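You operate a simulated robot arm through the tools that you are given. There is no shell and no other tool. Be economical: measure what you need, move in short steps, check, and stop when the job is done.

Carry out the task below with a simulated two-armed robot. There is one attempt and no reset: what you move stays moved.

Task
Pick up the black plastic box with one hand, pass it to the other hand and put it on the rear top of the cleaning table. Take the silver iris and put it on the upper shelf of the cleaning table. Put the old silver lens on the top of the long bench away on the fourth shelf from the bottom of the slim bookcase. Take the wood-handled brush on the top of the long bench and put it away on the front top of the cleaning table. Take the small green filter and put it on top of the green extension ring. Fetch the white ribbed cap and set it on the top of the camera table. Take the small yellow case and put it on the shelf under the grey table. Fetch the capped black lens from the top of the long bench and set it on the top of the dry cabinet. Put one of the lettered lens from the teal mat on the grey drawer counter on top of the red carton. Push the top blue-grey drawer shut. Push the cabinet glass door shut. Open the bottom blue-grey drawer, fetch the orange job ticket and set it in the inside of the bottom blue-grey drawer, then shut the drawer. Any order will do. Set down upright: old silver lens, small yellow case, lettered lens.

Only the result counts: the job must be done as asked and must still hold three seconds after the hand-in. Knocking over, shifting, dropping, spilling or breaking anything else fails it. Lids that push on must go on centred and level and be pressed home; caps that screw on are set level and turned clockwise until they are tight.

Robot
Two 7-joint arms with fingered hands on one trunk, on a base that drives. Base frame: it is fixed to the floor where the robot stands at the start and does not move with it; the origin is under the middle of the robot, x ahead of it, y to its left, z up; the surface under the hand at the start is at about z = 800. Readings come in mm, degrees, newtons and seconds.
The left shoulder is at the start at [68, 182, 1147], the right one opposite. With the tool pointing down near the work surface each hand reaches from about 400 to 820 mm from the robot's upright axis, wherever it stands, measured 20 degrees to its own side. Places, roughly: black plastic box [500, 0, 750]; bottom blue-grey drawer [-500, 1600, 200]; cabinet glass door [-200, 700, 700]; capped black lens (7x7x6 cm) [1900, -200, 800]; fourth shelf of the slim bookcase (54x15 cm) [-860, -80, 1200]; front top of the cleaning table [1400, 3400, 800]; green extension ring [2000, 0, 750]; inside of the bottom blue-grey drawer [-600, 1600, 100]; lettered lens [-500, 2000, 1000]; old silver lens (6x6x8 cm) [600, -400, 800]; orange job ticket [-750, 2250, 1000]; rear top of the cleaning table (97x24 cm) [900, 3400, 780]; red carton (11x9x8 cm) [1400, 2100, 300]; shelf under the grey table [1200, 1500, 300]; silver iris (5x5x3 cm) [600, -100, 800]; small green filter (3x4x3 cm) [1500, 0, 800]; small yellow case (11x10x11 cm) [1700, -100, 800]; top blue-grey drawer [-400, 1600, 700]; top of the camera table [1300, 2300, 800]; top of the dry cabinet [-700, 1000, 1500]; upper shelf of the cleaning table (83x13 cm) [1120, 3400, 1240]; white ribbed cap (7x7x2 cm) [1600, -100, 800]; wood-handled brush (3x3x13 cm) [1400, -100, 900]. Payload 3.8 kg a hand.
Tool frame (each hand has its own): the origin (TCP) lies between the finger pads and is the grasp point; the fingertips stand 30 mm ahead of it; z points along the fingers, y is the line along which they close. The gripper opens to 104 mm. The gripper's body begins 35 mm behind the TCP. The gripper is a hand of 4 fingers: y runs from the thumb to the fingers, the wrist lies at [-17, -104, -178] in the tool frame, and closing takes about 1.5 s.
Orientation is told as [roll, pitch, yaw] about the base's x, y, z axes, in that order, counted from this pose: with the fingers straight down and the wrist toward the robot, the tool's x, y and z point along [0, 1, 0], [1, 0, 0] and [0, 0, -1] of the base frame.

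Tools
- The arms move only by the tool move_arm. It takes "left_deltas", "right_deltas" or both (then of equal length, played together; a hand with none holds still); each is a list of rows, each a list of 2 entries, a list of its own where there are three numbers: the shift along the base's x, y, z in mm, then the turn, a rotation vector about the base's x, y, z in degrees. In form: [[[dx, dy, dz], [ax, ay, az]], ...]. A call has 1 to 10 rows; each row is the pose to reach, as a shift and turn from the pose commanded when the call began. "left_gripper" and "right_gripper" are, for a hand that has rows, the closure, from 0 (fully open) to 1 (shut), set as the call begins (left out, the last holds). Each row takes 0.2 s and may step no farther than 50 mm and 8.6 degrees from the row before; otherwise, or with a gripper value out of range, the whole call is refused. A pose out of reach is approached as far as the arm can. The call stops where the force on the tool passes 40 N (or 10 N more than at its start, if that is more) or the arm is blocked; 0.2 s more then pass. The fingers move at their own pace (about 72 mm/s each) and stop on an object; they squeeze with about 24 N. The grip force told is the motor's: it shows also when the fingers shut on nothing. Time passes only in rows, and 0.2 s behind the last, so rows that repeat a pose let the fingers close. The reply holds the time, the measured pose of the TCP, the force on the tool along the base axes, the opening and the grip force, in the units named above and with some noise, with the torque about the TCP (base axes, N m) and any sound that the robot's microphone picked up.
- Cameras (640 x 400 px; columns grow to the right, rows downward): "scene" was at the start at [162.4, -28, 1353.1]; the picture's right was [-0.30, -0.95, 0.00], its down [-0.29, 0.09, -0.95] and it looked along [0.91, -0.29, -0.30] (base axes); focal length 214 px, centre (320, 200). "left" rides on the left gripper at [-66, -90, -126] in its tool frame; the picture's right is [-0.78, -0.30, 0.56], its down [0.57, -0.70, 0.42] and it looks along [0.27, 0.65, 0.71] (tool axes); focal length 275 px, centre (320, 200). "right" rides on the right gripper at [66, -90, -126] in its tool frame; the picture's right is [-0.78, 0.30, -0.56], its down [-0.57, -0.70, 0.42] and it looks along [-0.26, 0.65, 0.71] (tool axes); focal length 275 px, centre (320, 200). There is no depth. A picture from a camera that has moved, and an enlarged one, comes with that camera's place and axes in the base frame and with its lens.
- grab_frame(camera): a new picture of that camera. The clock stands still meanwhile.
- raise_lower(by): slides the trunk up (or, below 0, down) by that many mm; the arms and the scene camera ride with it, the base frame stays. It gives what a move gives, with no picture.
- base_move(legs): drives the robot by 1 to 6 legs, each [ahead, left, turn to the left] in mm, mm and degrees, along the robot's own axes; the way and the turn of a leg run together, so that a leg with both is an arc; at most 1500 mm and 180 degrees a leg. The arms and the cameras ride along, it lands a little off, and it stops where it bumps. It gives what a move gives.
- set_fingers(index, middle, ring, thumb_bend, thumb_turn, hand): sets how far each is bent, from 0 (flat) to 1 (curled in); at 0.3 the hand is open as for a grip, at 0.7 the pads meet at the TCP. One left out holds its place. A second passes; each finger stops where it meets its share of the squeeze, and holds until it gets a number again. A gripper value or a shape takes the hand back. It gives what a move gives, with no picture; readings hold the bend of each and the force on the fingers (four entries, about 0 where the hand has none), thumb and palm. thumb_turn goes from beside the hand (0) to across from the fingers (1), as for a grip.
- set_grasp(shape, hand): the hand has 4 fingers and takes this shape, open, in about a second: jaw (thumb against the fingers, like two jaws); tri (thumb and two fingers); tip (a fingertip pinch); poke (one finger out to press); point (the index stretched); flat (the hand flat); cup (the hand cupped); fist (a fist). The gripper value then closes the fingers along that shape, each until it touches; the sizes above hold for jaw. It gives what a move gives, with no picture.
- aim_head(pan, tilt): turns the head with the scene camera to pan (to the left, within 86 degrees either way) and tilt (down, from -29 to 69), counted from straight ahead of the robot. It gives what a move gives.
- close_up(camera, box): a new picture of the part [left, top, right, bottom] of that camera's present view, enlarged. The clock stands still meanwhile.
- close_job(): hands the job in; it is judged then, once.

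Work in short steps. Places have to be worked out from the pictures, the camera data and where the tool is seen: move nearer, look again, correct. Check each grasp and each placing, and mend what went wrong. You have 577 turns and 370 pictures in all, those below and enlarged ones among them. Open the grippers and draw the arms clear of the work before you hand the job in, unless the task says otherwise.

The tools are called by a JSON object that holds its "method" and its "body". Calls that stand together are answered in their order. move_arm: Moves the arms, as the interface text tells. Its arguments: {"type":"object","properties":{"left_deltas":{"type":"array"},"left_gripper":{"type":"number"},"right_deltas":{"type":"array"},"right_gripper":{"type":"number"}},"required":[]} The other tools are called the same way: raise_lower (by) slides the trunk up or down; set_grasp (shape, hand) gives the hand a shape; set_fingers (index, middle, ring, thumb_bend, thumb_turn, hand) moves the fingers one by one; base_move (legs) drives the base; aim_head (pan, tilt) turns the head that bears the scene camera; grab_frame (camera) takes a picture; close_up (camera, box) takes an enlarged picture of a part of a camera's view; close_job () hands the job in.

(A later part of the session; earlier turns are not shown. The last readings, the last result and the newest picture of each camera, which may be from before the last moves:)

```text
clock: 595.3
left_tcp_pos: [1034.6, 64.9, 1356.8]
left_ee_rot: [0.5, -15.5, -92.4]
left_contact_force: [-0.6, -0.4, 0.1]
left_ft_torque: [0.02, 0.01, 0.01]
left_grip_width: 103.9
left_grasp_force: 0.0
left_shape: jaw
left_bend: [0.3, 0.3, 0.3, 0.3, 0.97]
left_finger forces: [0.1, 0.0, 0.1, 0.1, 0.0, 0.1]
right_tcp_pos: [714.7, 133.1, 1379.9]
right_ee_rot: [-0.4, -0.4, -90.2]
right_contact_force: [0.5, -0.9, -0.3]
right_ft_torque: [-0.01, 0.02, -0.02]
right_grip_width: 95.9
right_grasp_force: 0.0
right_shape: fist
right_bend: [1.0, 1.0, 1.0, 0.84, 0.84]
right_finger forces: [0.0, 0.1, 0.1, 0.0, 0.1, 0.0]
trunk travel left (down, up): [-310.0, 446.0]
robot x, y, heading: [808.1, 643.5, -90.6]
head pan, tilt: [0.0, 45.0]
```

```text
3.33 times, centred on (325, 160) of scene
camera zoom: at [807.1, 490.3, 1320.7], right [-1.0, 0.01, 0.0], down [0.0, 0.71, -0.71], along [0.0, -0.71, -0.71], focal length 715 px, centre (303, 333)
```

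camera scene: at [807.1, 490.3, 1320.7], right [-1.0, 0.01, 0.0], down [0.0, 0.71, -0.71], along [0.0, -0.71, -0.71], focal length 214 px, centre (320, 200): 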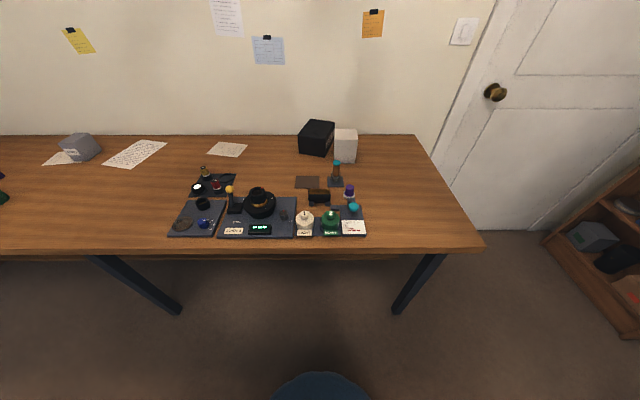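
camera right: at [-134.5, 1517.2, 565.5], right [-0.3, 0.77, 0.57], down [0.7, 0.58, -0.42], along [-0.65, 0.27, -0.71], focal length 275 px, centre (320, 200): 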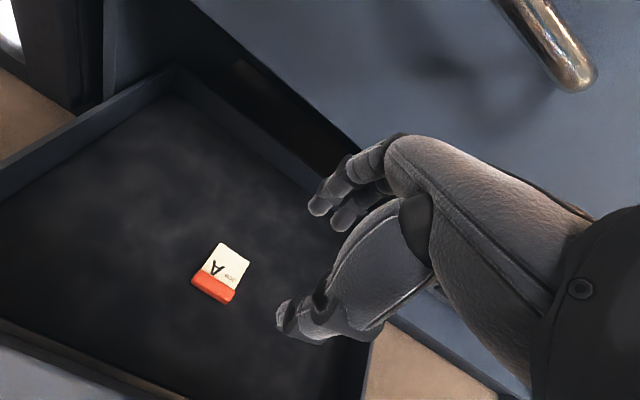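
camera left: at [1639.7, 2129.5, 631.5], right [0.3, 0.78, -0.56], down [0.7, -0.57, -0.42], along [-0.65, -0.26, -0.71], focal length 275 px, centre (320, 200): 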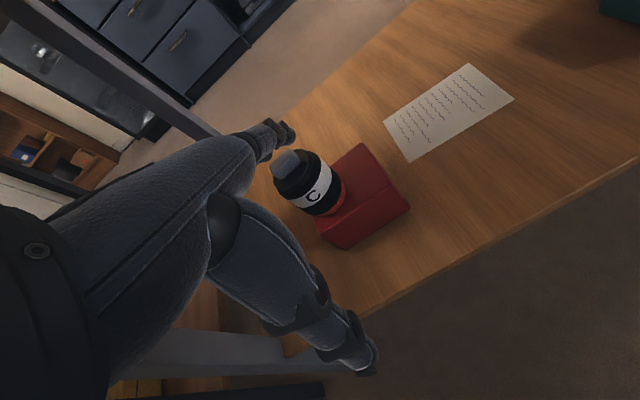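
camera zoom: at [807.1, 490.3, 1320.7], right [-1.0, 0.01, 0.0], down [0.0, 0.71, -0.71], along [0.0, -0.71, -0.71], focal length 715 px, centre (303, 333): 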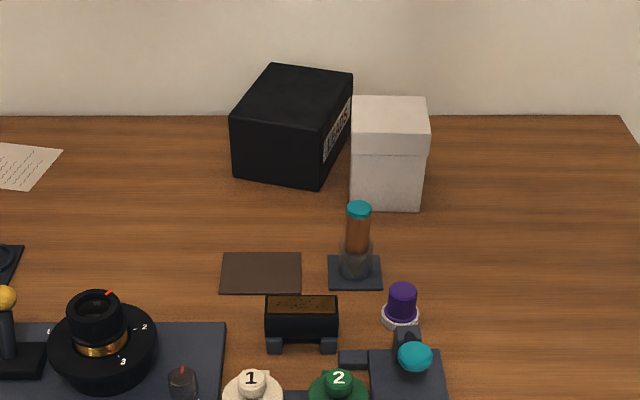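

The box now lies with its long side pointing at the wall, so it can't be gripped from here. Pushing the left part of its near face toward the wall will pivot it clockwise about its far-left corner, away from the white carton, until its narrow width faces me. I position the robot and lower the trunk for reach.

{"method": "base_move", "body": {"legs": [[185, 195, 0]]}}

{"method": "raise_lower", "body": {"by": -250}}

{"method": "aim_head", "body": {"pan": -10, "tilt": 40}}

{"method": "close_up", "body": {"camera": "scene", "box": [240, 60, 460, 240]}}

```text
clock: 597.2
left_tcp_pos: [1226.8, -119.7, 1357.3]
left_ee_rot: [0.5, -15.6, -92.9]
left_contact_force: [0.7, -1.2, -0.7]
left_ft_torque: [0.01, 0.02, 0.02]
left_grip_width: 104.0
left_grasp_force: 0.1
left_shape: jaw
left_bend: [0.3, 0.3, 0.3, 0.3, 0.97]
left_finger forces: [0.0, 0.0, 0.0, 0.0, 0.0, 0.1]
right_tcp_pos: [907.4, -51.0, 1379.2]
right_ee_rot: [-0.4, -0.3, -90.6]
right_contact_force: [0.7, -0.1, 0.2]
right_ft_torque: [0.03, 0.03, 0.04]
right_grip_width: 95.9
right_grasp_force: 0.1
right_shape: fist
right_bend: [1.0, 1.0, 1.0, 0.84, 0.84]
right_finger forces: [0.0, 0.1, 0.0, 0.0, 0.0, 0.0]
trunk travel left (down, up): [-310.0, 446.0]
robot x, y, heading: [1002.3, 456.8, -90.7]
head pan, tilt: [0.0, 45.0]
```

```text
clock: 599.8
left_tcp_pos: [1226.1, -119.8, 1109.0]
left_ee_rot: [0.4, -15.6, -92.9]
left_contact_force: [-0.6, -0.1, 0.6]
left_ft_torque: [0.0, 0.01, -0.04]
left_grip_width: 103.8
left_grasp_force: 0.0
left_shape: jaw
left_bend: [0.3, 0.3, 0.3, 0.3, 0.97]
left_finger forces: [0.0, 0.1, 0.0, 0.1, 0.1, 0.1]
right_tcp_pos: [907.4, -49.8, 1130.4]
right_ee_rot: [-0.4, -0.4, -90.6]
right_contact_force: [-0.3, -0.3, -0.1]
right_ft_torque: [-0.04, 0.0, -0.02]
right_grip_width: 96.2
right_grasp_force: 0.0
right_shape: fist
right_bend: [1.0, 1.0, 1.0, 0.84, 0.84]
right_finger forces: [0.1, 0.0, 0.0, 0.0, 0.1, 0.0]
trunk travel left (down, up): [-60.0, 696.0]
robot x, y, heading: [1002.4, 455.3, -90.6]
head pan, tilt: [0.0, 45.0]
```

```text
clock: 600.5
left_tcp_pos: [1226.1, -120.5, 1107.3]
left_ee_rot: [0.5, -15.5, -92.9]
left_contact_force: [-0.1, 0.0, -0.9]
left_ft_torque: [-0.02, 0.03, 0.0]
left_grip_width: 103.7
left_grasp_force: 0.0
left_shape: jaw
left_bend: [0.3, 0.3, 0.3, 0.3, 0.97]
left_finger forces: [0.1, 0.0, 0.0, 0.0, 0.0, 0.1]
right_tcp_pos: [907.3, -50.5, 1130.4]
right_ee_rot: [-0.4, -0.4, -90.6]
right_contact_force: [0.9, 0.8, 0.4]
right_ft_torque: [-0.01, 0.03, 0.0]
right_grip_width: 96.0
right_grasp_force: 0.1
right_shape: fist
right_bend: [1.0, 1.0, 1.0, 0.84, 0.84]
right_finger forces: [0.0, 0.1, 0.0, 0.0, 0.0, 0.0]
trunk travel left (down, up): [-60.0, 696.0]
robot x, y, heading: [999.7, 456.7, -90.7]
head pan, tilt: [-10.0, 40.0]
```

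```text
2.22 times, centred on (350, 150) of scene
camera zoom: at [985.5, 172.7, 1067.0], right [-0.98, 0.19, 0.0], down [0.12, 0.63, -0.77], along [-0.14, -0.75, -0.64], focal length 477 px, centre (253, 311)
```

zoom: 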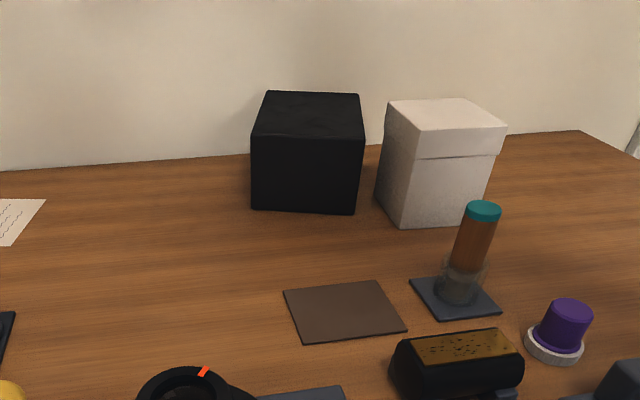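

Refined: near-left corner (892,−332), wall ≈−510. I bring the fist to x≈930 in front of that corner at z≈850.

{"method": "move_arm", "body": {"right_deltas": [[[4, -30, -38], [0, 0, 0]], [[8, -60, -76], [0, 0, 0]], [[12, -90, -114], [0, 0, 0]], [[16, -120, -152], [0, 0, 0]], [[19, -150, -190], [0, 0, 0]], [[21, -180, -228], [0, 0, 0]], [[23, -205, -270], [0, 0, 0]]]}}

{"method": "close_up", "body": {"camera": "scene", "box": [240, 60, 460, 240]}}

{"method": "grab_frame", "body": {"camera": "right"}}

```text
clock: 602.1
left_tcp_pos: [1225.1, -121.2, 1107.0]
left_ee_rot: [0.4, -15.5, -92.9]
left_contact_force: [-0.1, 0.7, 0.4]
left_ft_torque: [0.01, 0.0, -0.02]
left_grip_width: 103.6
left_grasp_force: 0.1
left_shape: jaw
left_bend: [0.3, 0.3, 0.3, 0.3, 0.97]
left_finger forces: [0.0, 0.0, 0.2, 0.0, 0.0, 0.2]
right_tcp_pos: [929.1, -256.6, 859.4]
right_ee_rot: [-0.5, -0.4, -90.6]
right_contact_force: [-0.1, -0.6, -0.2]
right_ft_torque: [0.02, -0.01, -0.02]
right_grip_width: 95.9
right_grasp_force: 0.0
right_shape: fist
right_bend: [1.0, 1.0, 1.0, 0.84, 0.84]
right_finger forces: [0.0, 0.0, 0.1, 0.0, 0.1, 0.0]
trunk travel left (down, up): [-60.0, 696.0]
robot x, y, heading: [1003.5, 453.9, -90.5]
head pan, tilt: [-10.0, 40.0]
```

```text
2.22 times, centred on (350, 150) of scene
camera zoom: at [985.4, 172.1, 1066.8], right [-0.98, 0.19, 0.0], down [0.12, 0.63, -0.77], along [-0.14, -0.75, -0.64], focal length 477 px, centre (253, 311)
```

zoom: 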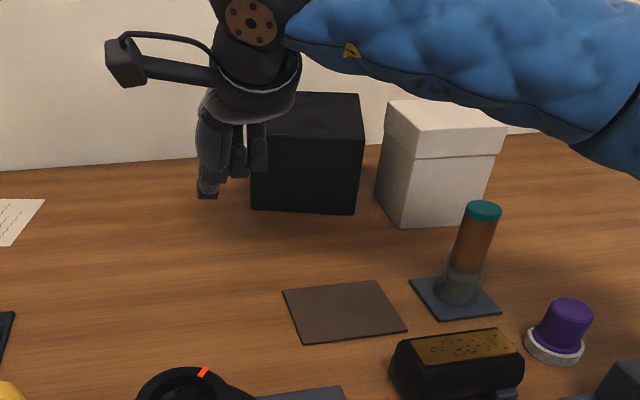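

```text
100 pictures are left
camera right: at [998.7, -167.3, 983.6], right [-0.78, -0.28, 0.56], down [-0.57, 0.7, -0.43], along [-0.28, -0.65, -0.71], focal length 275 px, centre (320, 200)
```

right: 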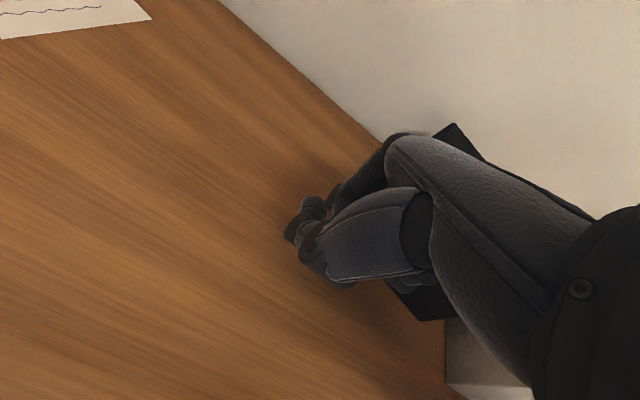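

{"method": "move_arm", "body": {"right_deltas": [[[0, -20, -5], [0, 0, 0]], [[2, -40, -5], [0, 0, 0]], [[6, -60, -5], [0, 0, 0]], [[12, -80, -5], [0, 0, 0]], [[18, -100, -5], [0, 0, 0]]]}}

{"method": "close_up", "body": {"camera": "scene", "box": [240, 60, 460, 240]}}

```text
clock: 603.3
left_tcp_pos: [1226.4, -120.2, 1107.2]
left_ee_rot: [0.4, -15.5, -92.9]
left_contact_force: [0.0, -0.2, 0.2]
left_ft_torque: [0.01, 0.02, -0.01]
left_grip_width: 103.7
left_grasp_force: 0.1
left_shape: jaw
left_bend: [0.3, 0.3, 0.3, 0.3, 0.97]
left_finger forces: [0.1, 0.0, 0.0, 0.0, 0.0, 0.0]
right_tcp_pos: [946.7, -354.0, 853.6]
right_ee_rot: [-0.3, -0.4, -90.4]
right_contact_force: [2.2, 0.6, -0.2]
right_ft_torque: [-0.05, 0.08, 0.01]
right_grip_width: 95.9
right_grasp_force: 0.0
right_shape: fist
right_bend: [1.0, 1.0, 1.0, 0.84, 0.84]
right_finger forces: [0.0, 0.0, 2.3, 0.1, 0.0, 0.1]
trunk travel left (down, up): [-60.0, 696.0]
robot x, y, heading: [1003.0, 454.1, -90.7]
head pan, tilt: [-10.0, 40.0]
```

```text
2.22 times, centred on (350, 150) of scene
camera zoom: at [985.9, 172.9, 1067.1], right [-0.98, 0.19, 0.0], down [0.12, 0.63, -0.77], along [-0.14, -0.75, -0.64], focal length 477 px, centre (253, 311)
```

zoom: 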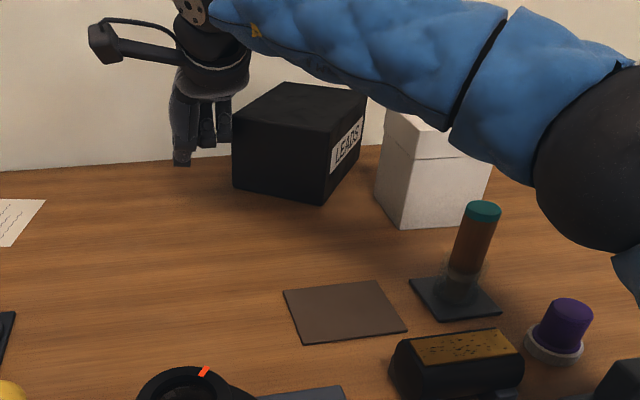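

Rotating as planned (now ≈33°) and moving away from the carton. I keep pushing.

{"method": "move_arm", "body": {"right_deltas": [[[6, -18, 0], [0, 0, 0]], [[12, -36, 0], [0, 0, 0]], [[18, -52, 0], [0, 0, 0]], [[24, -66, 0], [0, 0, 0]]]}}

{"method": "close_up", "body": {"camera": "scene", "box": [240, 60, 460, 240]}}

```text
clock: 604.3
left_tcp_pos: [1225.5, -121.1, 1107.8]
left_ee_rot: [0.5, -15.5, -92.8]
left_contact_force: [0.0, 0.0, 0.1]
left_ft_torque: [0.03, -0.02, 0.0]
left_grip_width: 103.7
left_grasp_force: 0.2
left_shape: jaw
left_bend: [0.3, 0.3, 0.3, 0.3, 0.97]
left_finger forces: [0.1, 0.0, 0.0, 0.0, 0.1, 0.0]
right_tcp_pos: [959.2, -392.0, 850.0]
right_ee_rot: [-0.5, -0.4, -90.5]
right_contact_force: [-0.5, 0.5, -0.5]
right_ft_torque: [0.02, 0.02, 0.0]
right_grip_width: 95.9
right_grasp_force: 0.0
right_shape: fist
right_bend: [1.0, 1.0, 1.0, 0.84, 0.84]
right_finger forces: [0.0, 0.0, 0.0, 0.1, 0.0, 0.0]
right hand out of reach, approached as far as the arm can: row 3, 4
trunk travel left (down, up): [-60.0, 696.0]
robot x, y, heading: [1002.9, 457.4, -90.5]
head pan, tilt: [-10.0, 40.0]
```

```text
2.22 times, centred on (350, 150) of scene
camera zoom: at [985.6, 172.6, 1067.0], right [-0.98, 0.19, 0.0], down [0.12, 0.63, -0.77], along [-0.14, -0.75, -0.64], focal length 477 px, centre (253, 311)
```

zoom: 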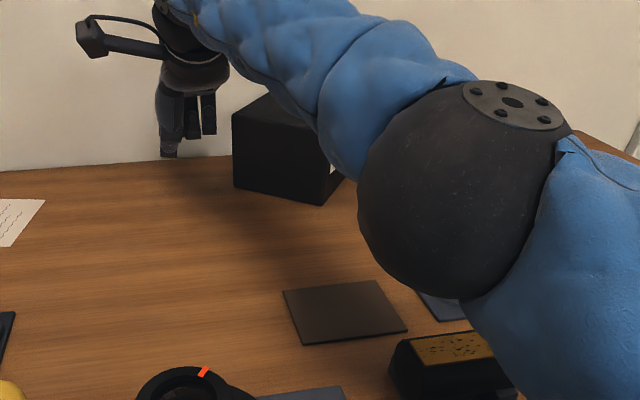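

The fist slid off the corner and is at its reach limit. I go 20 mm closer with the base, re-place the fist at x≈922 and push again.

{"method": "move_arm", "body": {"right_deltas": [[[-5, 25, 0], [0, 0, 0]], [[-15, 55, 0], [0, 0, 0]], [[-35, 65, 0], [0, 0, 0]]]}}

{"method": "base_move", "body": {"legs": [[20, 0, 0]]}}

{"method": "move_arm", "body": {"right_deltas": [[[0, -15, 0], [0, 0, 0]], [[0, -30, 0], [0, 0, 0]], [[2, -45, 0], [0, 0, 0]], [[4, -58, 0], [0, 0, 0]], [[8, -70, 0], [0, 0, 0]]]}}

{"method": "grab_frame", "body": {"camera": "scene"}}

{"method": "grab_frame", "body": {"camera": "right"}}

```text
clock: 605.1
left_tcp_pos: [1225.5, -120.7, 1107.5]
left_ee_rot: [0.4, -15.4, -92.8]
left_contact_force: [-0.2, 0.4, 0.5]
left_ft_torque: [0.01, 0.06, 0.0]
left_grip_width: 103.8
left_grasp_force: 0.1
left_shape: jaw
left_bend: [0.3, 0.3, 0.3, 0.3, 0.97]
left_finger forces: [0.1, 0.1, 0.1, 0.0, 0.0, 0.1]
right_tcp_pos: [960.7, -388.7, 850.6]
right_ee_rot: [-0.4, -0.2, -90.6]
right_contact_force: [0.5, -0.8, -0.5]
right_ft_torque: [-0.03, 0.03, 0.01]
right_grip_width: 95.9
right_grasp_force: 0.1
right_shape: fist
right_bend: [1.0, 1.0, 1.0, 0.84, 0.84]
right_finger forces: [0.1, 0.0, 0.0, 0.0, 0.0, 0.0]
right hand out of reach, approached as far as the arm can: row 1, 2, 3
trunk travel left (down, up): [-60.0, 696.0]
robot x, y, heading: [1002.9, 455.9, -90.8]
head pan, tilt: [-10.0, 40.0]
```

```text
clock: 605.9
left_tcp_pos: [1225.9, -141.5, 1106.8]
left_ee_rot: [0.6, -15.4, -92.9]
left_contact_force: [-1.2, -0.1, 0.5]
left_ft_torque: [-0.01, 0.01, -0.03]
left_grip_width: 103.9
left_grasp_force: 0.1
left_shape: jaw
left_bend: [0.3, 0.3, 0.3, 0.3, 0.97]
left_finger forces: [0.1, 0.1, 0.0, 0.1, 0.1, 0.0]
right_tcp_pos: [959.7, -409.1, 850.1]
right_ee_rot: [-0.4, -0.3, -90.6]
right_contact_force: [0.1, 0.4, -0.3]
right_ft_torque: [0.02, 0.01, -0.01]
right_grip_width: 96.1
right_grasp_force: 0.0
right_shape: fist
right_bend: [1.0, 1.0, 1.0, 0.84, 0.84]
right_finger forces: [0.1, 0.0, 0.0, 0.0, 0.1, 0.0]
trunk travel left (down, up): [-60.0, 696.0]
robot x, y, heading: [1002.5, 436.0, -90.9]
head pan, tilt: [-10.0, 40.0]
```

```text
clock: 607.1
left_tcp_pos: [1225.8, -141.3, 1107.9]
left_ee_rot: [0.5, -15.5, -92.9]
left_contact_force: [-0.2, 0.0, 0.6]
left_ft_torque: [0.0, 0.0, 0.07]
left_grip_width: 104.0
left_grasp_force: 0.1
left_shape: jaw
left_bend: [0.3, 0.3, 0.3, 0.3, 0.97]
left_finger forces: [0.0, 0.0, 0.0, 0.1, 0.0, 0.0]
right_tcp_pos: [952.0, -414.9, 844.4]
right_ee_rot: [-0.4, -0.1, -90.6]
right_contact_force: [-1.0, 0.3, 0.5]
right_ft_torque: [-0.03, -0.01, -0.02]
right_grip_width: 96.2
right_grasp_force: 0.1
right_shape: fist
right_bend: [1.0, 1.0, 1.0, 0.84, 0.84]
right_finger forces: [0.0, 0.0, 0.0, 0.0, 0.0, 0.1]
right hand out of reach, approached as far as the arm can: row 1, 2, 3, 4, 5
trunk travel left (down, up): [-60.0, 696.0]
robot x, y, heading: [1001.9, 433.8, -90.6]
head pan, tilt: [-10.0, 40.0]
```

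```text
97 pictures are left
camera scene: at [985.3, 152.1, 1067.0], right [-0.98, 0.19, 0.0], down [0.12, 0.63, -0.77], along [-0.14, -0.75, -0.64], focal length 214 px, centre (320, 200)
```

scene: 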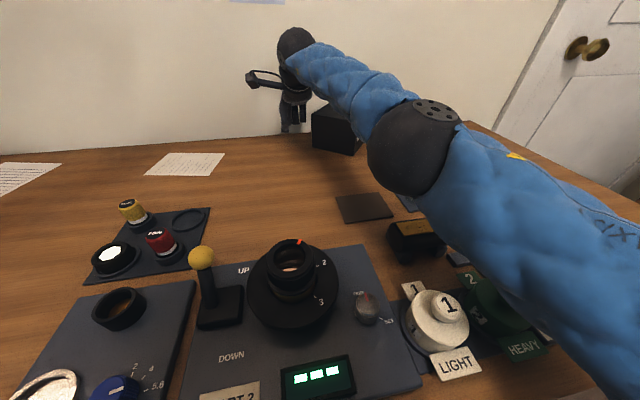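

```text
96 pictures are left
camera right: at [1022.4, -325.1, 967.7], right [-0.77, -0.29, 0.56], down [-0.57, 0.71, -0.42], along [-0.28, -0.65, -0.71], focal length 275 px, centre (320, 200)
```

right: 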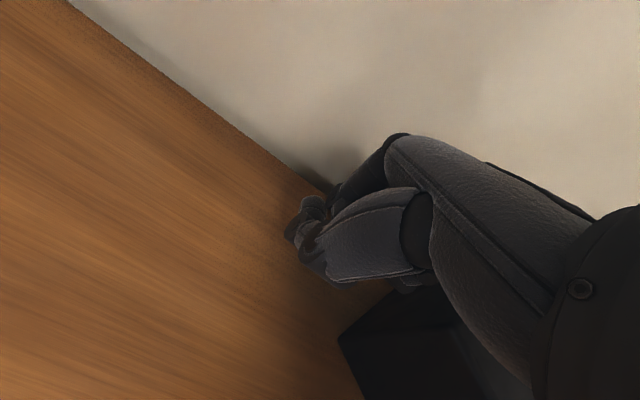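

The arm is at full stretch. I pull it back, lower the trunk the last 60 mm for more lean, and push again at x≈922.

{"method": "move_arm", "body": {"right_deltas": [[[5, 45, 10], [0, 0, 0]], [[5, 90, 20], [0, 0, 0]], [[-5, 110, 40], [0, 0, 0]], [[-25, 110, 60], [0, 0, 0]]]}}

{"method": "raise_lower", "body": {"by": -58}}

{"method": "close_up", "body": {"camera": "scene", "box": [240, 40, 460, 200]}}

```text
clock: 608.1
left_tcp_pos: [1226.0, -138.7, 1109.8]
left_ee_rot: [0.4, -15.8, -93.0]
left_contact_force: [0.6, 0.5, 1.2]
left_ft_torque: [-0.02, 0.02, -0.01]
left_grip_width: 103.8
left_grasp_force: 0.1
left_shape: jaw
left_bend: [0.3, 0.3, 0.3, 0.3, 0.97]
left_finger forces: [0.1, 0.0, 0.0, 0.0, 0.0, 0.0]
right_tcp_pos: [1001.4, -374.3, 911.7]
right_ee_rot: [-0.4, -0.4, -90.4]
right_contact_force: [0.4, 0.6, 0.5]
right_ft_torque: [-0.01, 0.05, -0.02]
right_grip_width: 95.9
right_grasp_force: 0.1
right_shape: fist
right_bend: [1.0, 1.0, 1.0, 0.84, 0.84]
right_finger forces: [0.0, 0.0, 0.0, 0.0, 0.0, 0.0]
right hand out of reach, approached as far as the arm can: row 1, 2, 3, 4
trunk travel left (down, up): [-60.0, 696.0]
robot x, y, heading: [1002.7, 435.1, -90.5]
head pan, tilt: [-10.0, 40.0]
```

```text
clock: 609.0
left_tcp_pos: [1225.2, -112.6, 1065.4]
left_ee_rot: [0.4, -17.1, -93.1]
left_contact_force: [-0.2, 0.4, -0.4]
left_ft_torque: [-0.01, 0.0, -0.02]
left_grip_width: 104.0
left_grasp_force: 0.0
left_shape: jaw
left_bend: [0.3, 0.3, 0.3, 0.3, 0.97]
left_finger forces: [0.0, 0.0, 0.1, 0.1, 0.0, 0.0]
right_tcp_pos: [996.4, -382.6, 818.6]
right_ee_rot: [-0.6, 2.9, -90.9]
right_contact_force: [1.2, -0.5, 0.7]
right_ft_torque: [-0.01, 0.02, -0.02]
right_grip_width: 96.0
right_grasp_force: 0.1
right_shape: fist
right_bend: [1.0, 1.0, 1.0, 0.84, 0.84]
right_finger forces: [0.0, 0.0, 0.0, 0.1, 0.0, 0.1]
trunk travel left (down, up): [-2.0, 754.0]
robot x, y, heading: [997.2, 441.2, -90.8]
head pan, tilt: [-10.0, 40.0]
```

```text
2.50 times, centred on (350, 120) of scene
camera zoom: at [984.6, 142.3, 1013.6], right [-0.98, 0.19, 0.0], down [0.12, 0.61, -0.78], along [-0.15, -0.77, -0.62], focal length 536 px, centre (245, 400)
```

zoom: 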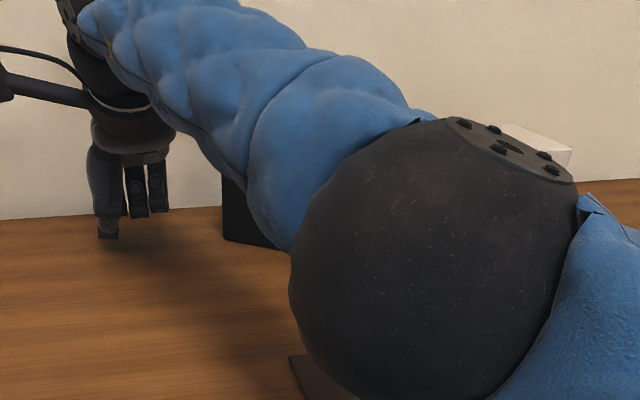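

The torso touches at this lean; I raise the trunk again and lift the arm clear to reconsider.

{"method": "raise_lower", "body": {"by": 100}}

{"method": "move_arm", "body": {"right_deltas": [[[0, 20, 40], [0, 0, 0]], [[0, 40, 80], [0, 0, 0]], [[0, 60, 120], [0, 0, 0]], [[0, 80, 160], [0, 0, 0]]]}}

{"method": "grab_frame", "body": {"camera": "scene"}}

```text
clock: 610.4
left_tcp_pos: [1225.6, -142.7, 1148.4]
left_ee_rot: [0.5, -15.4, -92.9]
left_contact_force: [-0.5, -0.4, 0.5]
left_ft_torque: [0.02, -0.01, 0.01]
left_grip_width: 103.8
left_grasp_force: 0.3
left_shape: jaw
left_bend: [0.3, 0.3, 0.3, 0.3, 0.97]
left_finger forces: [0.0, 0.0, 0.0, 0.0, 0.0, 0.0]
right_tcp_pos: [1001.5, -358.3, 983.0]
right_ee_rot: [-0.5, -3.2, -90.6]
right_contact_force: [0.0, -0.3, 0.7]
right_ft_torque: [0.02, -0.01, 0.0]
right_grip_width: 96.1
right_grasp_force: 0.1
right_shape: fist
right_bend: [1.0, 1.0, 1.0, 0.84, 0.84]
right_finger forces: [0.0, 0.0, 0.0, 0.0, 0.1, 0.0]
trunk travel left (down, up): [-102.0, 654.0]
robot x, y, heading: [1001.3, 432.2, -90.9]
head pan, tilt: [-10.0, 40.0]
```

```text
clock: 611.4
left_tcp_pos: [1226.2, -139.5, 1150.3]
left_ee_rot: [0.5, -15.6, -92.9]
left_contact_force: [0.5, -0.2, -0.7]
left_ft_torque: [0.01, 0.06, -0.03]
left_grip_width: 103.8
left_grasp_force: 0.1
left_shape: jaw
left_bend: [0.3, 0.3, 0.3, 0.3, 0.97]
left_finger forces: [0.1, 0.0, 0.0, 0.0, 0.0, 0.0]
right_tcp_pos: [996.6, -269.2, 1138.6]
right_ee_rot: [-0.6, -3.3, -90.7]
right_contact_force: [1.1, -0.2, 0.7]
right_ft_torque: [-0.01, 0.01, 0.0]
right_grip_width: 95.9
right_grasp_force: 0.0
right_shape: fist
right_bend: [1.0, 1.0, 1.0, 0.84, 0.84]
right_finger forces: [0.1, 0.0, 0.1, 0.1, 0.0, 0.0]
right hand out of reach, approached as far as the arm can: row 4
trunk travel left (down, up): [-102.0, 654.0]
robot x, y, heading: [1005.9, 437.6, -90.6]
head pan, tilt: [-10.0, 40.0]
```

```text
94 pictures are left
camera scene: at [986.6, 179.3, 1112.3], right [-0.98, 0.19, 0.0], down [0.12, 0.63, -0.77], along [-0.14, -0.75, -0.64], focal length 214 px, centre (320, 200)
```

scene: 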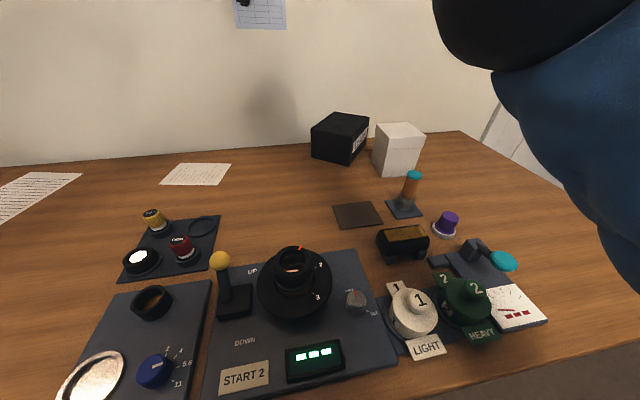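

{"method": "close_up", "body": {"camera": "scene", "box": [290, 90, 440, 210]}}

```text
3.33 times, centred on (365, 150) of scene
camera zoom: at [986.6, 179.3, 1112.3], right [-0.98, 0.19, 0.0], down [0.12, 0.63, -0.77], along [-0.14, -0.75, -0.64], focal length 715 px, centre (170, 367)
```

zoom: 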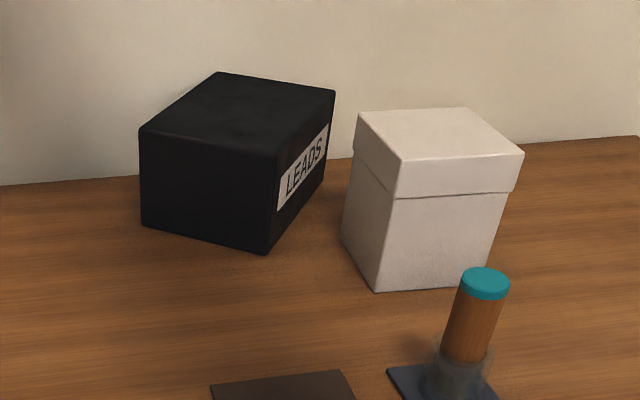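

I rethink: with nearly straight fingers my fingertips reach ~80 mm further than the fist. I'll use them to push the near-left corner (905,−392) on to about (960,−470); then the box's left end stands off the wall enough to grip it with the natural hand yaw.

{"method": "set_fingers", "body": {"hand": "right", "index": 0.12, "middle": 0.12, "ring": 0.12, "thumb_bend": 0.3, "thumb_turn": 1.0}}

{"method": "move_arm", "body": {"right_deltas": [[[-12, 10, -40], [0, 0, 0]], [[-24, 20, -80], [0, 0, 0]], [[-36, 30, -120], [0, 0, 0]], [[-48, 35, -160], [0, 0, 0]], [[-60, 35, -200], [0, 0, 0]], [[-67, 35, -230], [0, 0, 0]]]}}

{"method": "raise_lower", "body": {"by": -42}}

{"method": "close_up", "body": {"camera": "scene", "box": [240, 40, 460, 200]}}

```text
clock: 612.4
left_tcp_pos: [1226.2, -140.8, 1150.7]
left_ee_rot: [0.5, -15.5, -92.9]
left_contact_force: [0.3, -0.7, -1.2]
left_ft_torque: [0.03, -0.01, -0.02]
left_grip_width: 103.7
left_grasp_force: 0.1
left_shape: jaw
left_bend: [0.3, 0.3, 0.3, 0.3, 0.97]
left_finger forces: [0.1, 0.1, 0.1, 0.0, 0.0, 0.1]
right_tcp_pos: [993.6, -270.6, 1138.1]
right_ee_rot: [-0.5, -3.3, -90.5]
right_contact_force: [0.5, 0.9, 0.3]
right_ft_torque: [0.02, 0.0, 0.0]
right_grip_width: 128.6
right_grasp_force: 0.0
right_shape: fingers
right_bend: [0.12, 0.12, 0.12, 0.3, 0.97]
right_finger forces: [0.1, 0.1, 0.1, 0.1, 0.0, 0.1]
trunk travel left (down, up): [-102.0, 654.0]
robot x, y, heading: [1001.4, 433.7, -90.6]
head pan, tilt: [-10.0, 40.0]
```

```text
clock: 613.8
left_tcp_pos: [1225.2, -141.9, 1149.7]
left_ee_rot: [0.5, -15.5, -92.9]
left_contact_force: [-1.5, -0.9, 0.5]
left_ft_torque: [0.0, 0.03, -0.02]
left_grip_width: 103.7
left_grasp_force: 0.1
left_shape: jaw
left_bend: [0.3, 0.3, 0.3, 0.3, 0.97]
left_finger forces: [0.1, 0.0, 0.0, 0.0, 0.0, 0.1]
right_tcp_pos: [926.8, -236.6, 907.2]
right_ee_rot: [-0.6, -3.3, -90.6]
right_contact_force: [-0.9, 0.2, -0.3]
right_ft_torque: [0.0, 0.01, 0.0]
right_grip_width: 128.5
right_grasp_force: 0.1
right_shape: fingers
right_bend: [0.12, 0.12, 0.12, 0.3, 0.97]
right_finger forces: [0.0, 0.1, 0.1, 0.1, 0.0, 0.0]
trunk travel left (down, up): [-102.0, 654.0]
robot x, y, heading: [999.7, 436.0, -90.8]
head pan, tilt: [-10.0, 40.0]
```

```text
clock: 614.6
left_tcp_pos: [1226.2, -141.9, 1109.9]
left_ee_rot: [0.5, -15.6, -93.0]
left_contact_force: [0.3, -1.1, 0.2]
left_ft_torque: [0.0, 0.02, 0.0]
left_grip_width: 104.2
left_grasp_force: 0.0
left_shape: jaw
left_bend: [0.3, 0.3, 0.3, 0.3, 0.97]
left_finger forces: [0.0, 0.1, 0.0, 0.1, 0.1, 0.0]
right_tcp_pos: [929.1, -236.2, 867.3]
right_ee_rot: [-0.4, -3.6, -90.7]
right_contact_force: [0.2, -0.2, -0.8]
right_ft_torque: [0.0, 0.0, -0.01]
right_grip_width: 128.8
right_grasp_force: 0.0
right_shape: fingers
right_bend: [0.12, 0.12, 0.12, 0.3, 0.97]
right_finger forces: [0.0, 0.0, 0.1, 0.0, 0.1, 0.0]
trunk travel left (down, up): [-60.0, 696.0]
robot x, y, heading: [1000.6, 433.7, -90.6]
head pan, tilt: [-10.0, 40.0]
```

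```text
2.50 times, centred on (350, 120) of scene
camera zoom: at [985.2, 152.9, 1067.4], right [-0.98, 0.19, 0.0], down [0.12, 0.63, -0.77], along [-0.14, -0.75, -0.64], focal length 536 px, centre (245, 400)
```

zoom: 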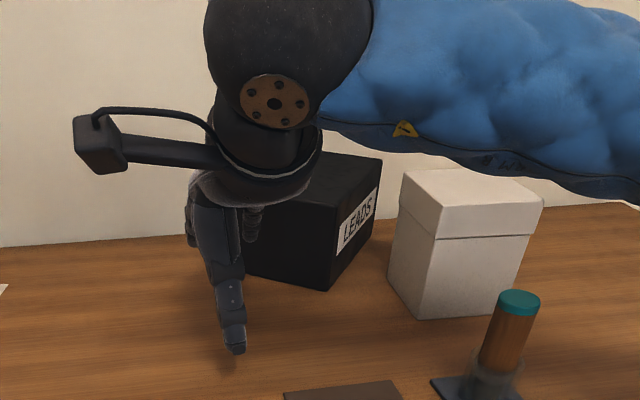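

{"method": "move_arm", "body": {"right_deltas": [[[0, -25, -5], [0, 0, 0]], [[2, -45, -8], [0, 0, 0]], [[8, -65, -8], [0, 0, 0]], [[16, -85, -8], [0, 0, 0]], [[24, -100, -8], [0, 0, 0]]]}}

{"method": "close_up", "body": {"camera": "scene", "box": [240, 40, 460, 200]}}

{"method": "grab_frame", "body": {"camera": "right"}}

```text
clock: 615.8
left_tcp_pos: [1225.5, -141.3, 1107.5]
left_ee_rot: [0.6, -15.4, -93.0]
left_contact_force: [0.3, -0.4, 0.7]
left_ft_torque: [-0.03, -0.01, -0.01]
left_grip_width: 103.8
left_grasp_force: 0.1
left_shape: jaw
left_bend: [0.3, 0.3, 0.3, 0.3, 0.97]
left_finger forces: [0.1, 0.1, 0.1, 0.0, 0.1, 0.1]
right_tcp_pos: [952.3, -336.7, 857.9]
right_ee_rot: [-0.5, -3.3, -90.7]
right_contact_force: [0.1, -0.4, 0.3]
right_ft_torque: [0.0, 0.01, 0.0]
right_grip_width: 128.7
right_grasp_force: 0.1
right_shape: fingers
right_bend: [0.12, 0.12, 0.12, 0.3, 0.97]
right_finger forces: [0.0, 0.0, 0.0, 0.1, 0.0, 0.0]
trunk travel left (down, up): [-60.0, 696.0]
robot x, y, heading: [999.4, 439.6, -90.8]
head pan, tilt: [-10.0, 40.0]
```

```text
2.50 times, centred on (350, 120) of scene
camera zoom: at [985.3, 152.1, 1067.0], right [-0.98, 0.19, 0.0], down [0.12, 0.63, -0.77], along [-0.14, -0.75, -0.64], focal length 536 px, centre (245, 400)
```

zoom: 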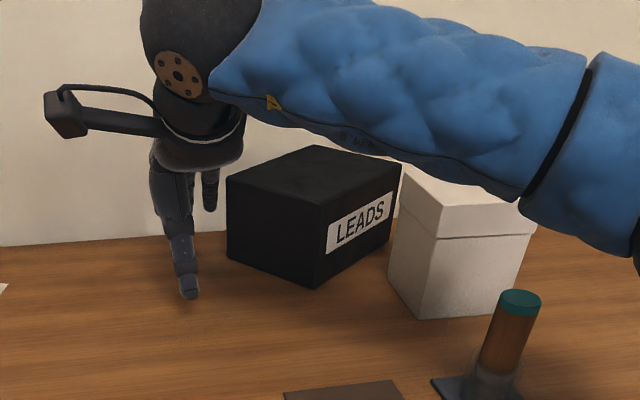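

```text
90 pictures are left
camera right: at [1022.4, -241.1, 977.4], right [-0.77, -0.25, 0.58], down [-0.57, 0.68, -0.46], along [-0.28, -0.69, -0.67], focal length 275 px, centre (320, 200)
```

right: 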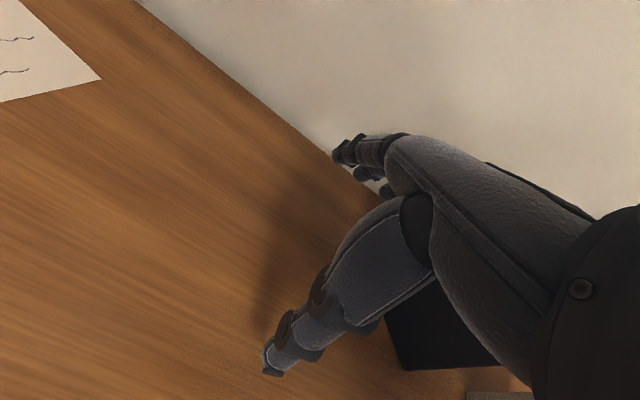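

Now at about −50°. I re-place the fingers at x≈910 and push once more.

{"method": "move_arm", "body": {"right_deltas": [[[0, 40, 0], [0, 0, 0]], [[-20, 70, 0], [0, 0, 0]], [[-44, 70, 0], [0, 0, 0]], [[-44, 40, 0], [0, 0, 0]], [[-44, 15, 0], [0, 0, 0]], [[-42, -5, 0], [0, 0, 0]], [[-38, -25, 0], [0, 0, 0]]]}}

{"method": "close_up", "body": {"camera": "scene", "box": [240, 40, 460, 200]}}

```text
clock: 617.4
left_tcp_pos: [1225.3, -140.4, 1107.0]
left_ee_rot: [0.5, -15.5, -93.0]
left_contact_force: [1.0, 0.4, 0.0]
left_ft_torque: [0.01, -0.03, 0.01]
left_grip_width: 103.8
left_grasp_force: 0.0
left_shape: jaw
left_bend: [0.3, 0.3, 0.3, 0.3, 0.97]
left_finger forces: [0.0, 0.0, 0.1, 0.0, 0.0, 0.0]
right_tcp_pos: [914.6, -360.9, 858.0]
right_ee_rot: [-0.5, -3.3, -90.8]
right_contact_force: [1.3, 0.4, 0.4]
right_ft_torque: [0.0, 0.01, 0.1]
right_grip_width: 129.0
right_grasp_force: 0.6
right_shape: fingers
right_bend: [0.12, 0.12, 0.12, 0.3, 0.97]
right_finger forces: [0.0, 0.0, 0.9, 0.1, 0.0, 0.0]
trunk travel left (down, up): [-60.0, 696.0]
robot x, y, heading: [1005.2, 437.3, -90.8]
head pan, tilt: [-10.0, 40.0]
```

```text
2.50 times, centred on (350, 120) of scene
camera zoom: at [985.3, 152.1, 1067.0], right [-0.98, 0.19, 0.0], down [0.12, 0.63, -0.77], along [-0.14, -0.75, -0.64], focal length 536 px, centre (245, 400)
```

zoom: 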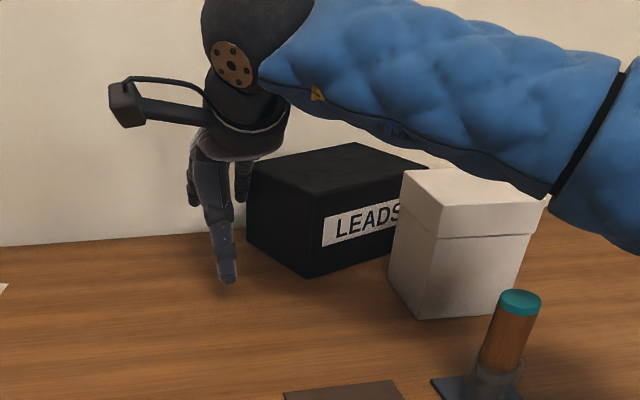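

The box is now nearly parallel to the wall but partly behind the carton. Since it is light, I'll press my fingertips on its top and drag it to the left (+x), clear of the carton.

{"method": "move_arm", "body": {"right_deltas": [[[0, 30, 30], [0, 0, 0]], [[-20, 50, 70], [0, 0, 0]], [[-60, 55, 90], [0, 0, 0]], [[-100, 55, 90], [0, 3, 0]], [[-118, 50, 75], [0, 3, 0]], [[-118, 45, 60], [0, 3, 0]]]}}

{"method": "close_up", "body": {"camera": "scene", "box": [280, 40, 460, 180]}}

{"method": "grab_frame", "body": {"camera": "right"}}

```text
clock: 618.8
left_tcp_pos: [1225.6, -141.7, 1108.5]
left_ee_rot: [0.6, -15.4, -92.8]
left_contact_force: [0.1, -0.4, 0.0]
left_ft_torque: [-0.01, 0.01, -0.03]
left_grip_width: 103.9
left_grasp_force: 0.1
left_shape: jaw
left_bend: [0.3, 0.3, 0.3, 0.3, 0.97]
left_finger forces: [0.0, 0.1, 0.0, 0.1, 0.0, 0.1]
right_tcp_pos: [796.4, -317.5, 916.2]
right_ee_rot: [-3.5, -3.4, -90.3]
right_contact_force: [-1.0, 0.9, -0.4]
right_ft_torque: [0.04, 0.02, 0.01]
right_grip_width: 128.6
right_grasp_force: 0.0
right_shape: fingers
right_bend: [0.12, 0.12, 0.12, 0.3, 0.97]
right_finger forces: [0.0, 0.1, 0.1, 0.0, 0.0, 0.0]
trunk travel left (down, up): [-60.0, 696.0]
robot x, y, heading: [1004.4, 436.3, -90.6]
head pan, tilt: [-10.0, 40.0]
```

```text
2.86 times, centred on (370, 110) of scene
camera zoom: at [985.1, 152.0, 1066.9], right [-0.98, 0.19, 0.0], down [0.12, 0.63, -0.77], along [-0.14, -0.75, -0.64], focal length 613 px, centre (177, 457)
```

zoom: 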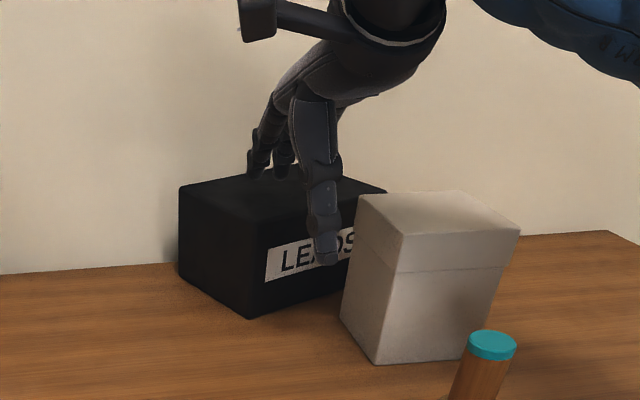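

```text
87 pictures are left
camera right: at [872.4, -221.8, 1031.1], right [-0.74, -0.25, 0.62], down [-0.59, 0.68, -0.43], along [-0.31, -0.69, -0.66], focal length 275 px, centre (320, 200)
```

right: 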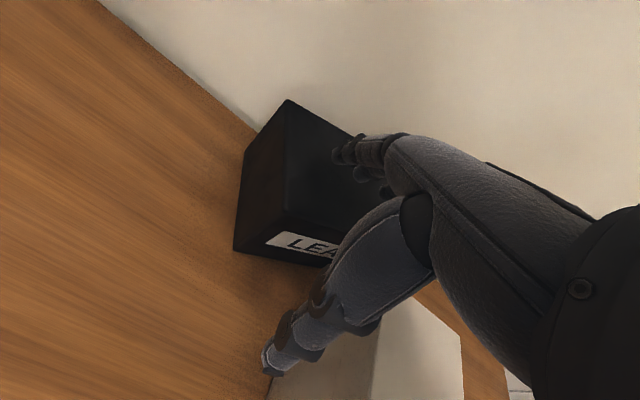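

{"method": "move_arm", "body": {"right_deltas": [[[0, 0, -10], [0, 0, 0]], [[0, 0, -18], [0, 0, 0]], [[0, 0, -25], [0, 0, 0]]]}}

```text
clock: 619.6
left_tcp_pos: [1225.5, -138.1, 1109.8]
left_ee_rot: [0.5, -15.7, -92.8]
left_contact_force: [-0.4, 0.1, -0.1]
left_ft_torque: [0.03, 0.0, 0.0]
left_grip_width: 104.0
left_grasp_force: 0.1
left_shape: jaw
left_bend: [0.3, 0.3, 0.3, 0.3, 0.97]
left_finger forces: [0.1, 0.0, 0.1, 0.1, 0.0, 0.0]
right_tcp_pos: [797.4, -315.8, 897.2]
right_ee_rot: [-3.5, -3.9, -90.5]
right_contact_force: [-1.7, 3.4, 12.4]
right_ft_torque: [-1.13, 0.11, -0.21]
right_grip_width: 130.3
right_grasp_force: 6.4
right_shape: fingers
right_bend: [0.11, 0.11, 0.12, 0.3, 0.97]
right_finger forces: [2.2, 11.1, 0.0, 0.0, 0.0, 0.1]
trunk travel left (down, up): [-60.0, 696.0]
robot x, y, heading: [1002.5, 435.7, -90.7]
head pan, tilt: [-10.0, 40.0]
```

Contact with ~12 N. I drag toward +x.

{"method": "move_arm", "body": {"right_deltas": [[[20, 0, 0], [0, 0, 0]], [[40, 0, 0], [0, 0, 0]], [[60, 0, 0], [0, 0, 0]], [[80, 0, 0], [0, 0, 0]], [[100, 0, 0], [0, 0, 0]]]}}

{"method": "close_up", "body": {"camera": "scene", "box": [280, 40, 460, 180]}}

```text
clock: 620.8
left_tcp_pos: [1225.7, -139.9, 1109.0]
left_ee_rot: [0.5, -15.6, -92.8]
left_contact_force: [-0.2, -0.8, -0.2]
left_ft_torque: [-0.04, 0.01, -0.02]
left_grip_width: 103.9
left_grasp_force: 0.0
left_shape: jaw
left_bend: [0.3, 0.3, 0.3, 0.3, 0.97]
left_finger forces: [0.0, 0.1, 0.0, 0.0, 0.0, 0.0]
right_tcp_pos: [896.3, -315.0, 893.8]
right_ee_rot: [-3.6, -3.6, -90.4]
right_contact_force: [-6.3, 1.6, 18.1]
right_ft_torque: [-1.58, 0.18, -0.65]
right_grip_width: 133.7
right_grasp_force: 8.8
right_shape: fingers
right_bend: [0.1, 0.1, 0.11, 0.3, 0.97]
right_finger forces: [3.5, 12.4, 1.4, 0.1, 0.0, 0.0]
trunk travel left (down, up): [-60.0, 696.0]
robot x, y, heading: [1000.7, 432.6, -90.8]
head pan, tilt: [-10.0, 40.0]
```

```text
2.86 times, centred on (370, 110) of scene
camera zoom: at [984.9, 154.1, 1067.7], right [-0.98, 0.19, 0.0], down [0.12, 0.63, -0.77], along [-0.14, -0.75, -0.64], focal length 613 px, centre (177, 457)
```

zoom: 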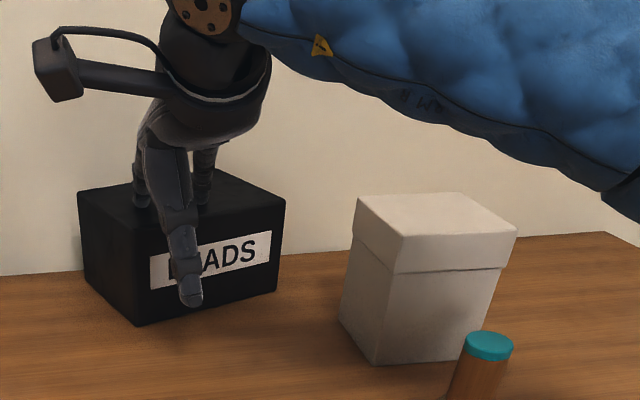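

The drag works very well. Now I drag it toward me (+y) by 110 mm.

{"method": "move_arm", "body": {"right_deltas": [[[6, 20, 0], [0, 0, 0]], [[12, 42, 0], [0, 0, 0]], [[18, 64, 0], [0, 0, 0]], [[22, 86, 0], [0, 0, 0]], [[25, 108, 0], [0, 0, 0]]]}}

{"method": "grab_frame", "body": {"camera": "scene"}}

```text
clock: 622.0
left_tcp_pos: [1225.2, -139.7, 1108.6]
left_ee_rot: [0.5, -15.7, -92.9]
left_contact_force: [-0.1, 0.5, 0.5]
left_ft_torque: [0.01, -0.01, -0.01]
left_grip_width: 104.0
left_grasp_force: 0.1
left_shape: jaw
left_bend: [0.3, 0.3, 0.3, 0.3, 0.97]
left_finger forces: [0.0, 0.0, 0.1, 0.0, 0.1, 0.0]
right_tcp_pos: [921.4, -207.8, 893.5]
right_ee_rot: [-3.4, -3.5, -90.4]
right_contact_force: [0.4, -4.6, 12.3]
right_ft_torque: [-1.24, 0.06, -0.01]
right_grip_width: 134.9
right_grasp_force: 6.9
right_shape: fingers
right_bend: [0.09, 0.08, 0.1, 0.3, 0.97]
right_finger forces: [4.6, 7.1, 1.6, 0.1, 0.0, 0.1]
trunk travel left (down, up): [-60.0, 696.0]
robot x, y, heading: [1001.0, 435.4, -90.6]
head pan, tilt: [-10.0, 40.0]
```

```text
85 pictures are left
camera scene: at [985.3, 152.9, 1067.3], right [-0.98, 0.19, 0.0], down [0.12, 0.63, -0.77], along [-0.14, -0.75, -0.64], focal length 214 px, centre (320, 200)
```

scene: 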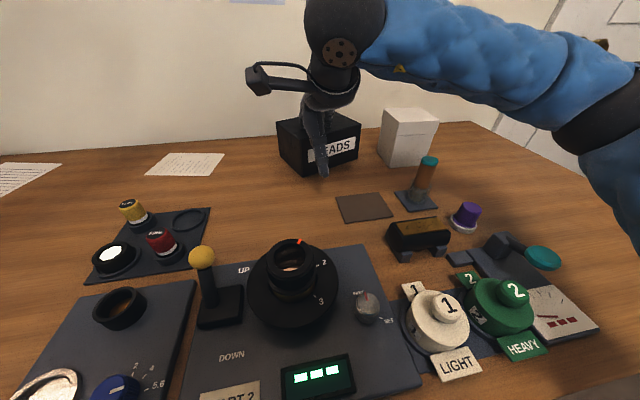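

Now I lift the hand off and measure the box again.

{"method": "move_arm", "body": {"right_deltas": [[[0, 0, 30], [0, 0, 0]], [[10, 20, 70], [3.5, -3.5, 0]], [[20, 40, 100], [3.5, -3.5, 0]]]}}

{"method": "set_fingers", "body": {"hand": "right", "index": 0.06, "middle": 0.06, "ring": 0.06, "thumb_bend": 0.06}}

{"method": "close_up", "body": {"camera": "scene", "box": [250, 60, 450, 220]}}

{"method": "grab_frame", "body": {"camera": "right"}}

```text
clock: 622.8
left_tcp_pos: [1225.1, -140.2, 1109.3]
left_ee_rot: [0.5, -15.5, -92.9]
left_contact_force: [0.0, -0.1, 0.1]
left_ft_torque: [0.0, 0.01, 0.01]
left_grip_width: 103.7
left_grasp_force: 0.1
left_shape: jaw
left_bend: [0.3, 0.3, 0.3, 0.3, 0.97]
left_finger forces: [0.1, 0.0, 0.1, 0.0, 0.0, 0.0]
right_tcp_pos: [940.1, -169.2, 995.6]
right_ee_rot: [0.0, 0.2, -90.5]
right_contact_force: [-0.7, -0.5, 0.0]
right_ft_torque: [0.03, -0.03, -0.02]
right_grip_width: 129.1
right_grasp_force: 0.1
right_shape: fingers
right_bend: [0.12, 0.12, 0.12, 0.3, 0.97]
right_finger forces: [0.1, 0.2, 0.1, 0.0, 0.0, 0.0]
trunk travel left (down, up): [-60.0, 696.0]
robot x, y, heading: [1003.5, 437.7, -90.7]
head pan, tilt: [-10.0, 40.0]
```

```text
clock: 623.8
left_tcp_pos: [1226.8, -140.1, 1108.7]
left_ee_rot: [0.4, -15.5, -92.9]
left_contact_force: [0.8, 0.1, 0.3]
left_ft_torque: [0.05, 0.02, 0.02]
left_grip_width: 103.9
left_grasp_force: 0.1
left_shape: jaw
left_bend: [0.3, 0.3, 0.3, 0.3, 0.97]
left_finger forces: [0.1, 0.0, 0.0, 0.0, 0.0, 0.0]
right_tcp_pos: [939.2, -171.3, 994.1]
right_ee_rot: [0.0, 0.1, -90.6]
right_contact_force: [0.0, -0.4, 0.2]
right_ft_torque: [0.01, 0.01, -0.01]
right_grip_width: 151.2
right_grasp_force: 0.1
right_shape: fingers
right_bend: [0.06, 0.06, 0.06, 0.06, 0.95]
right_finger forces: [0.0, 0.1, 0.0, 0.0, 0.0, 0.1]
trunk travel left (down, up): [-60.0, 696.0]
robot x, y, heading: [1004.1, 439.6, -90.6]
head pan, tilt: [-10.0, 40.0]
```

```text
2.50 times, centred on (350, 140) of scene
camera zoom: at [985.2, 152.2, 1067.0], right [-0.98, 0.19, 0.0], down [0.12, 0.63, -0.77], along [-0.14, -0.75, -0.64], focal length 536 px, centre (245, 350)
```

zoom: 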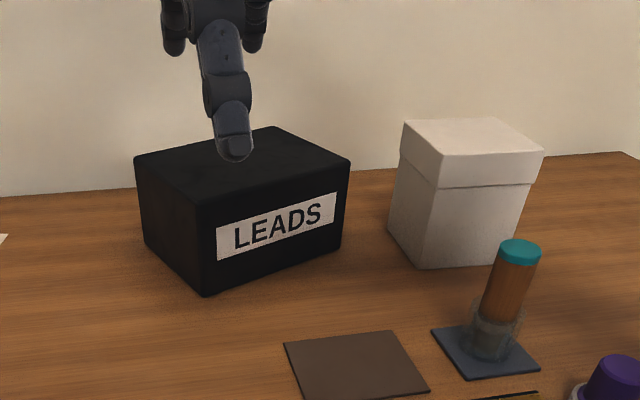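

```text
83 pictures are left
camera right: at [1008.9, -81.8, 1118.7], right [-0.78, -0.29, 0.56], down [-0.57, 0.71, -0.42], along [-0.27, -0.64, -0.72], focal length 275 px, centre (320, 200)
```

right: 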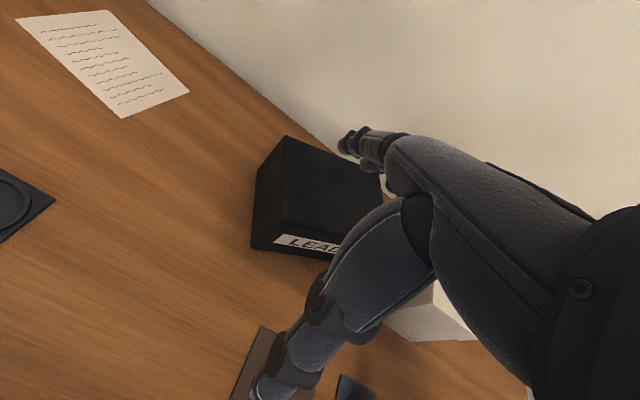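

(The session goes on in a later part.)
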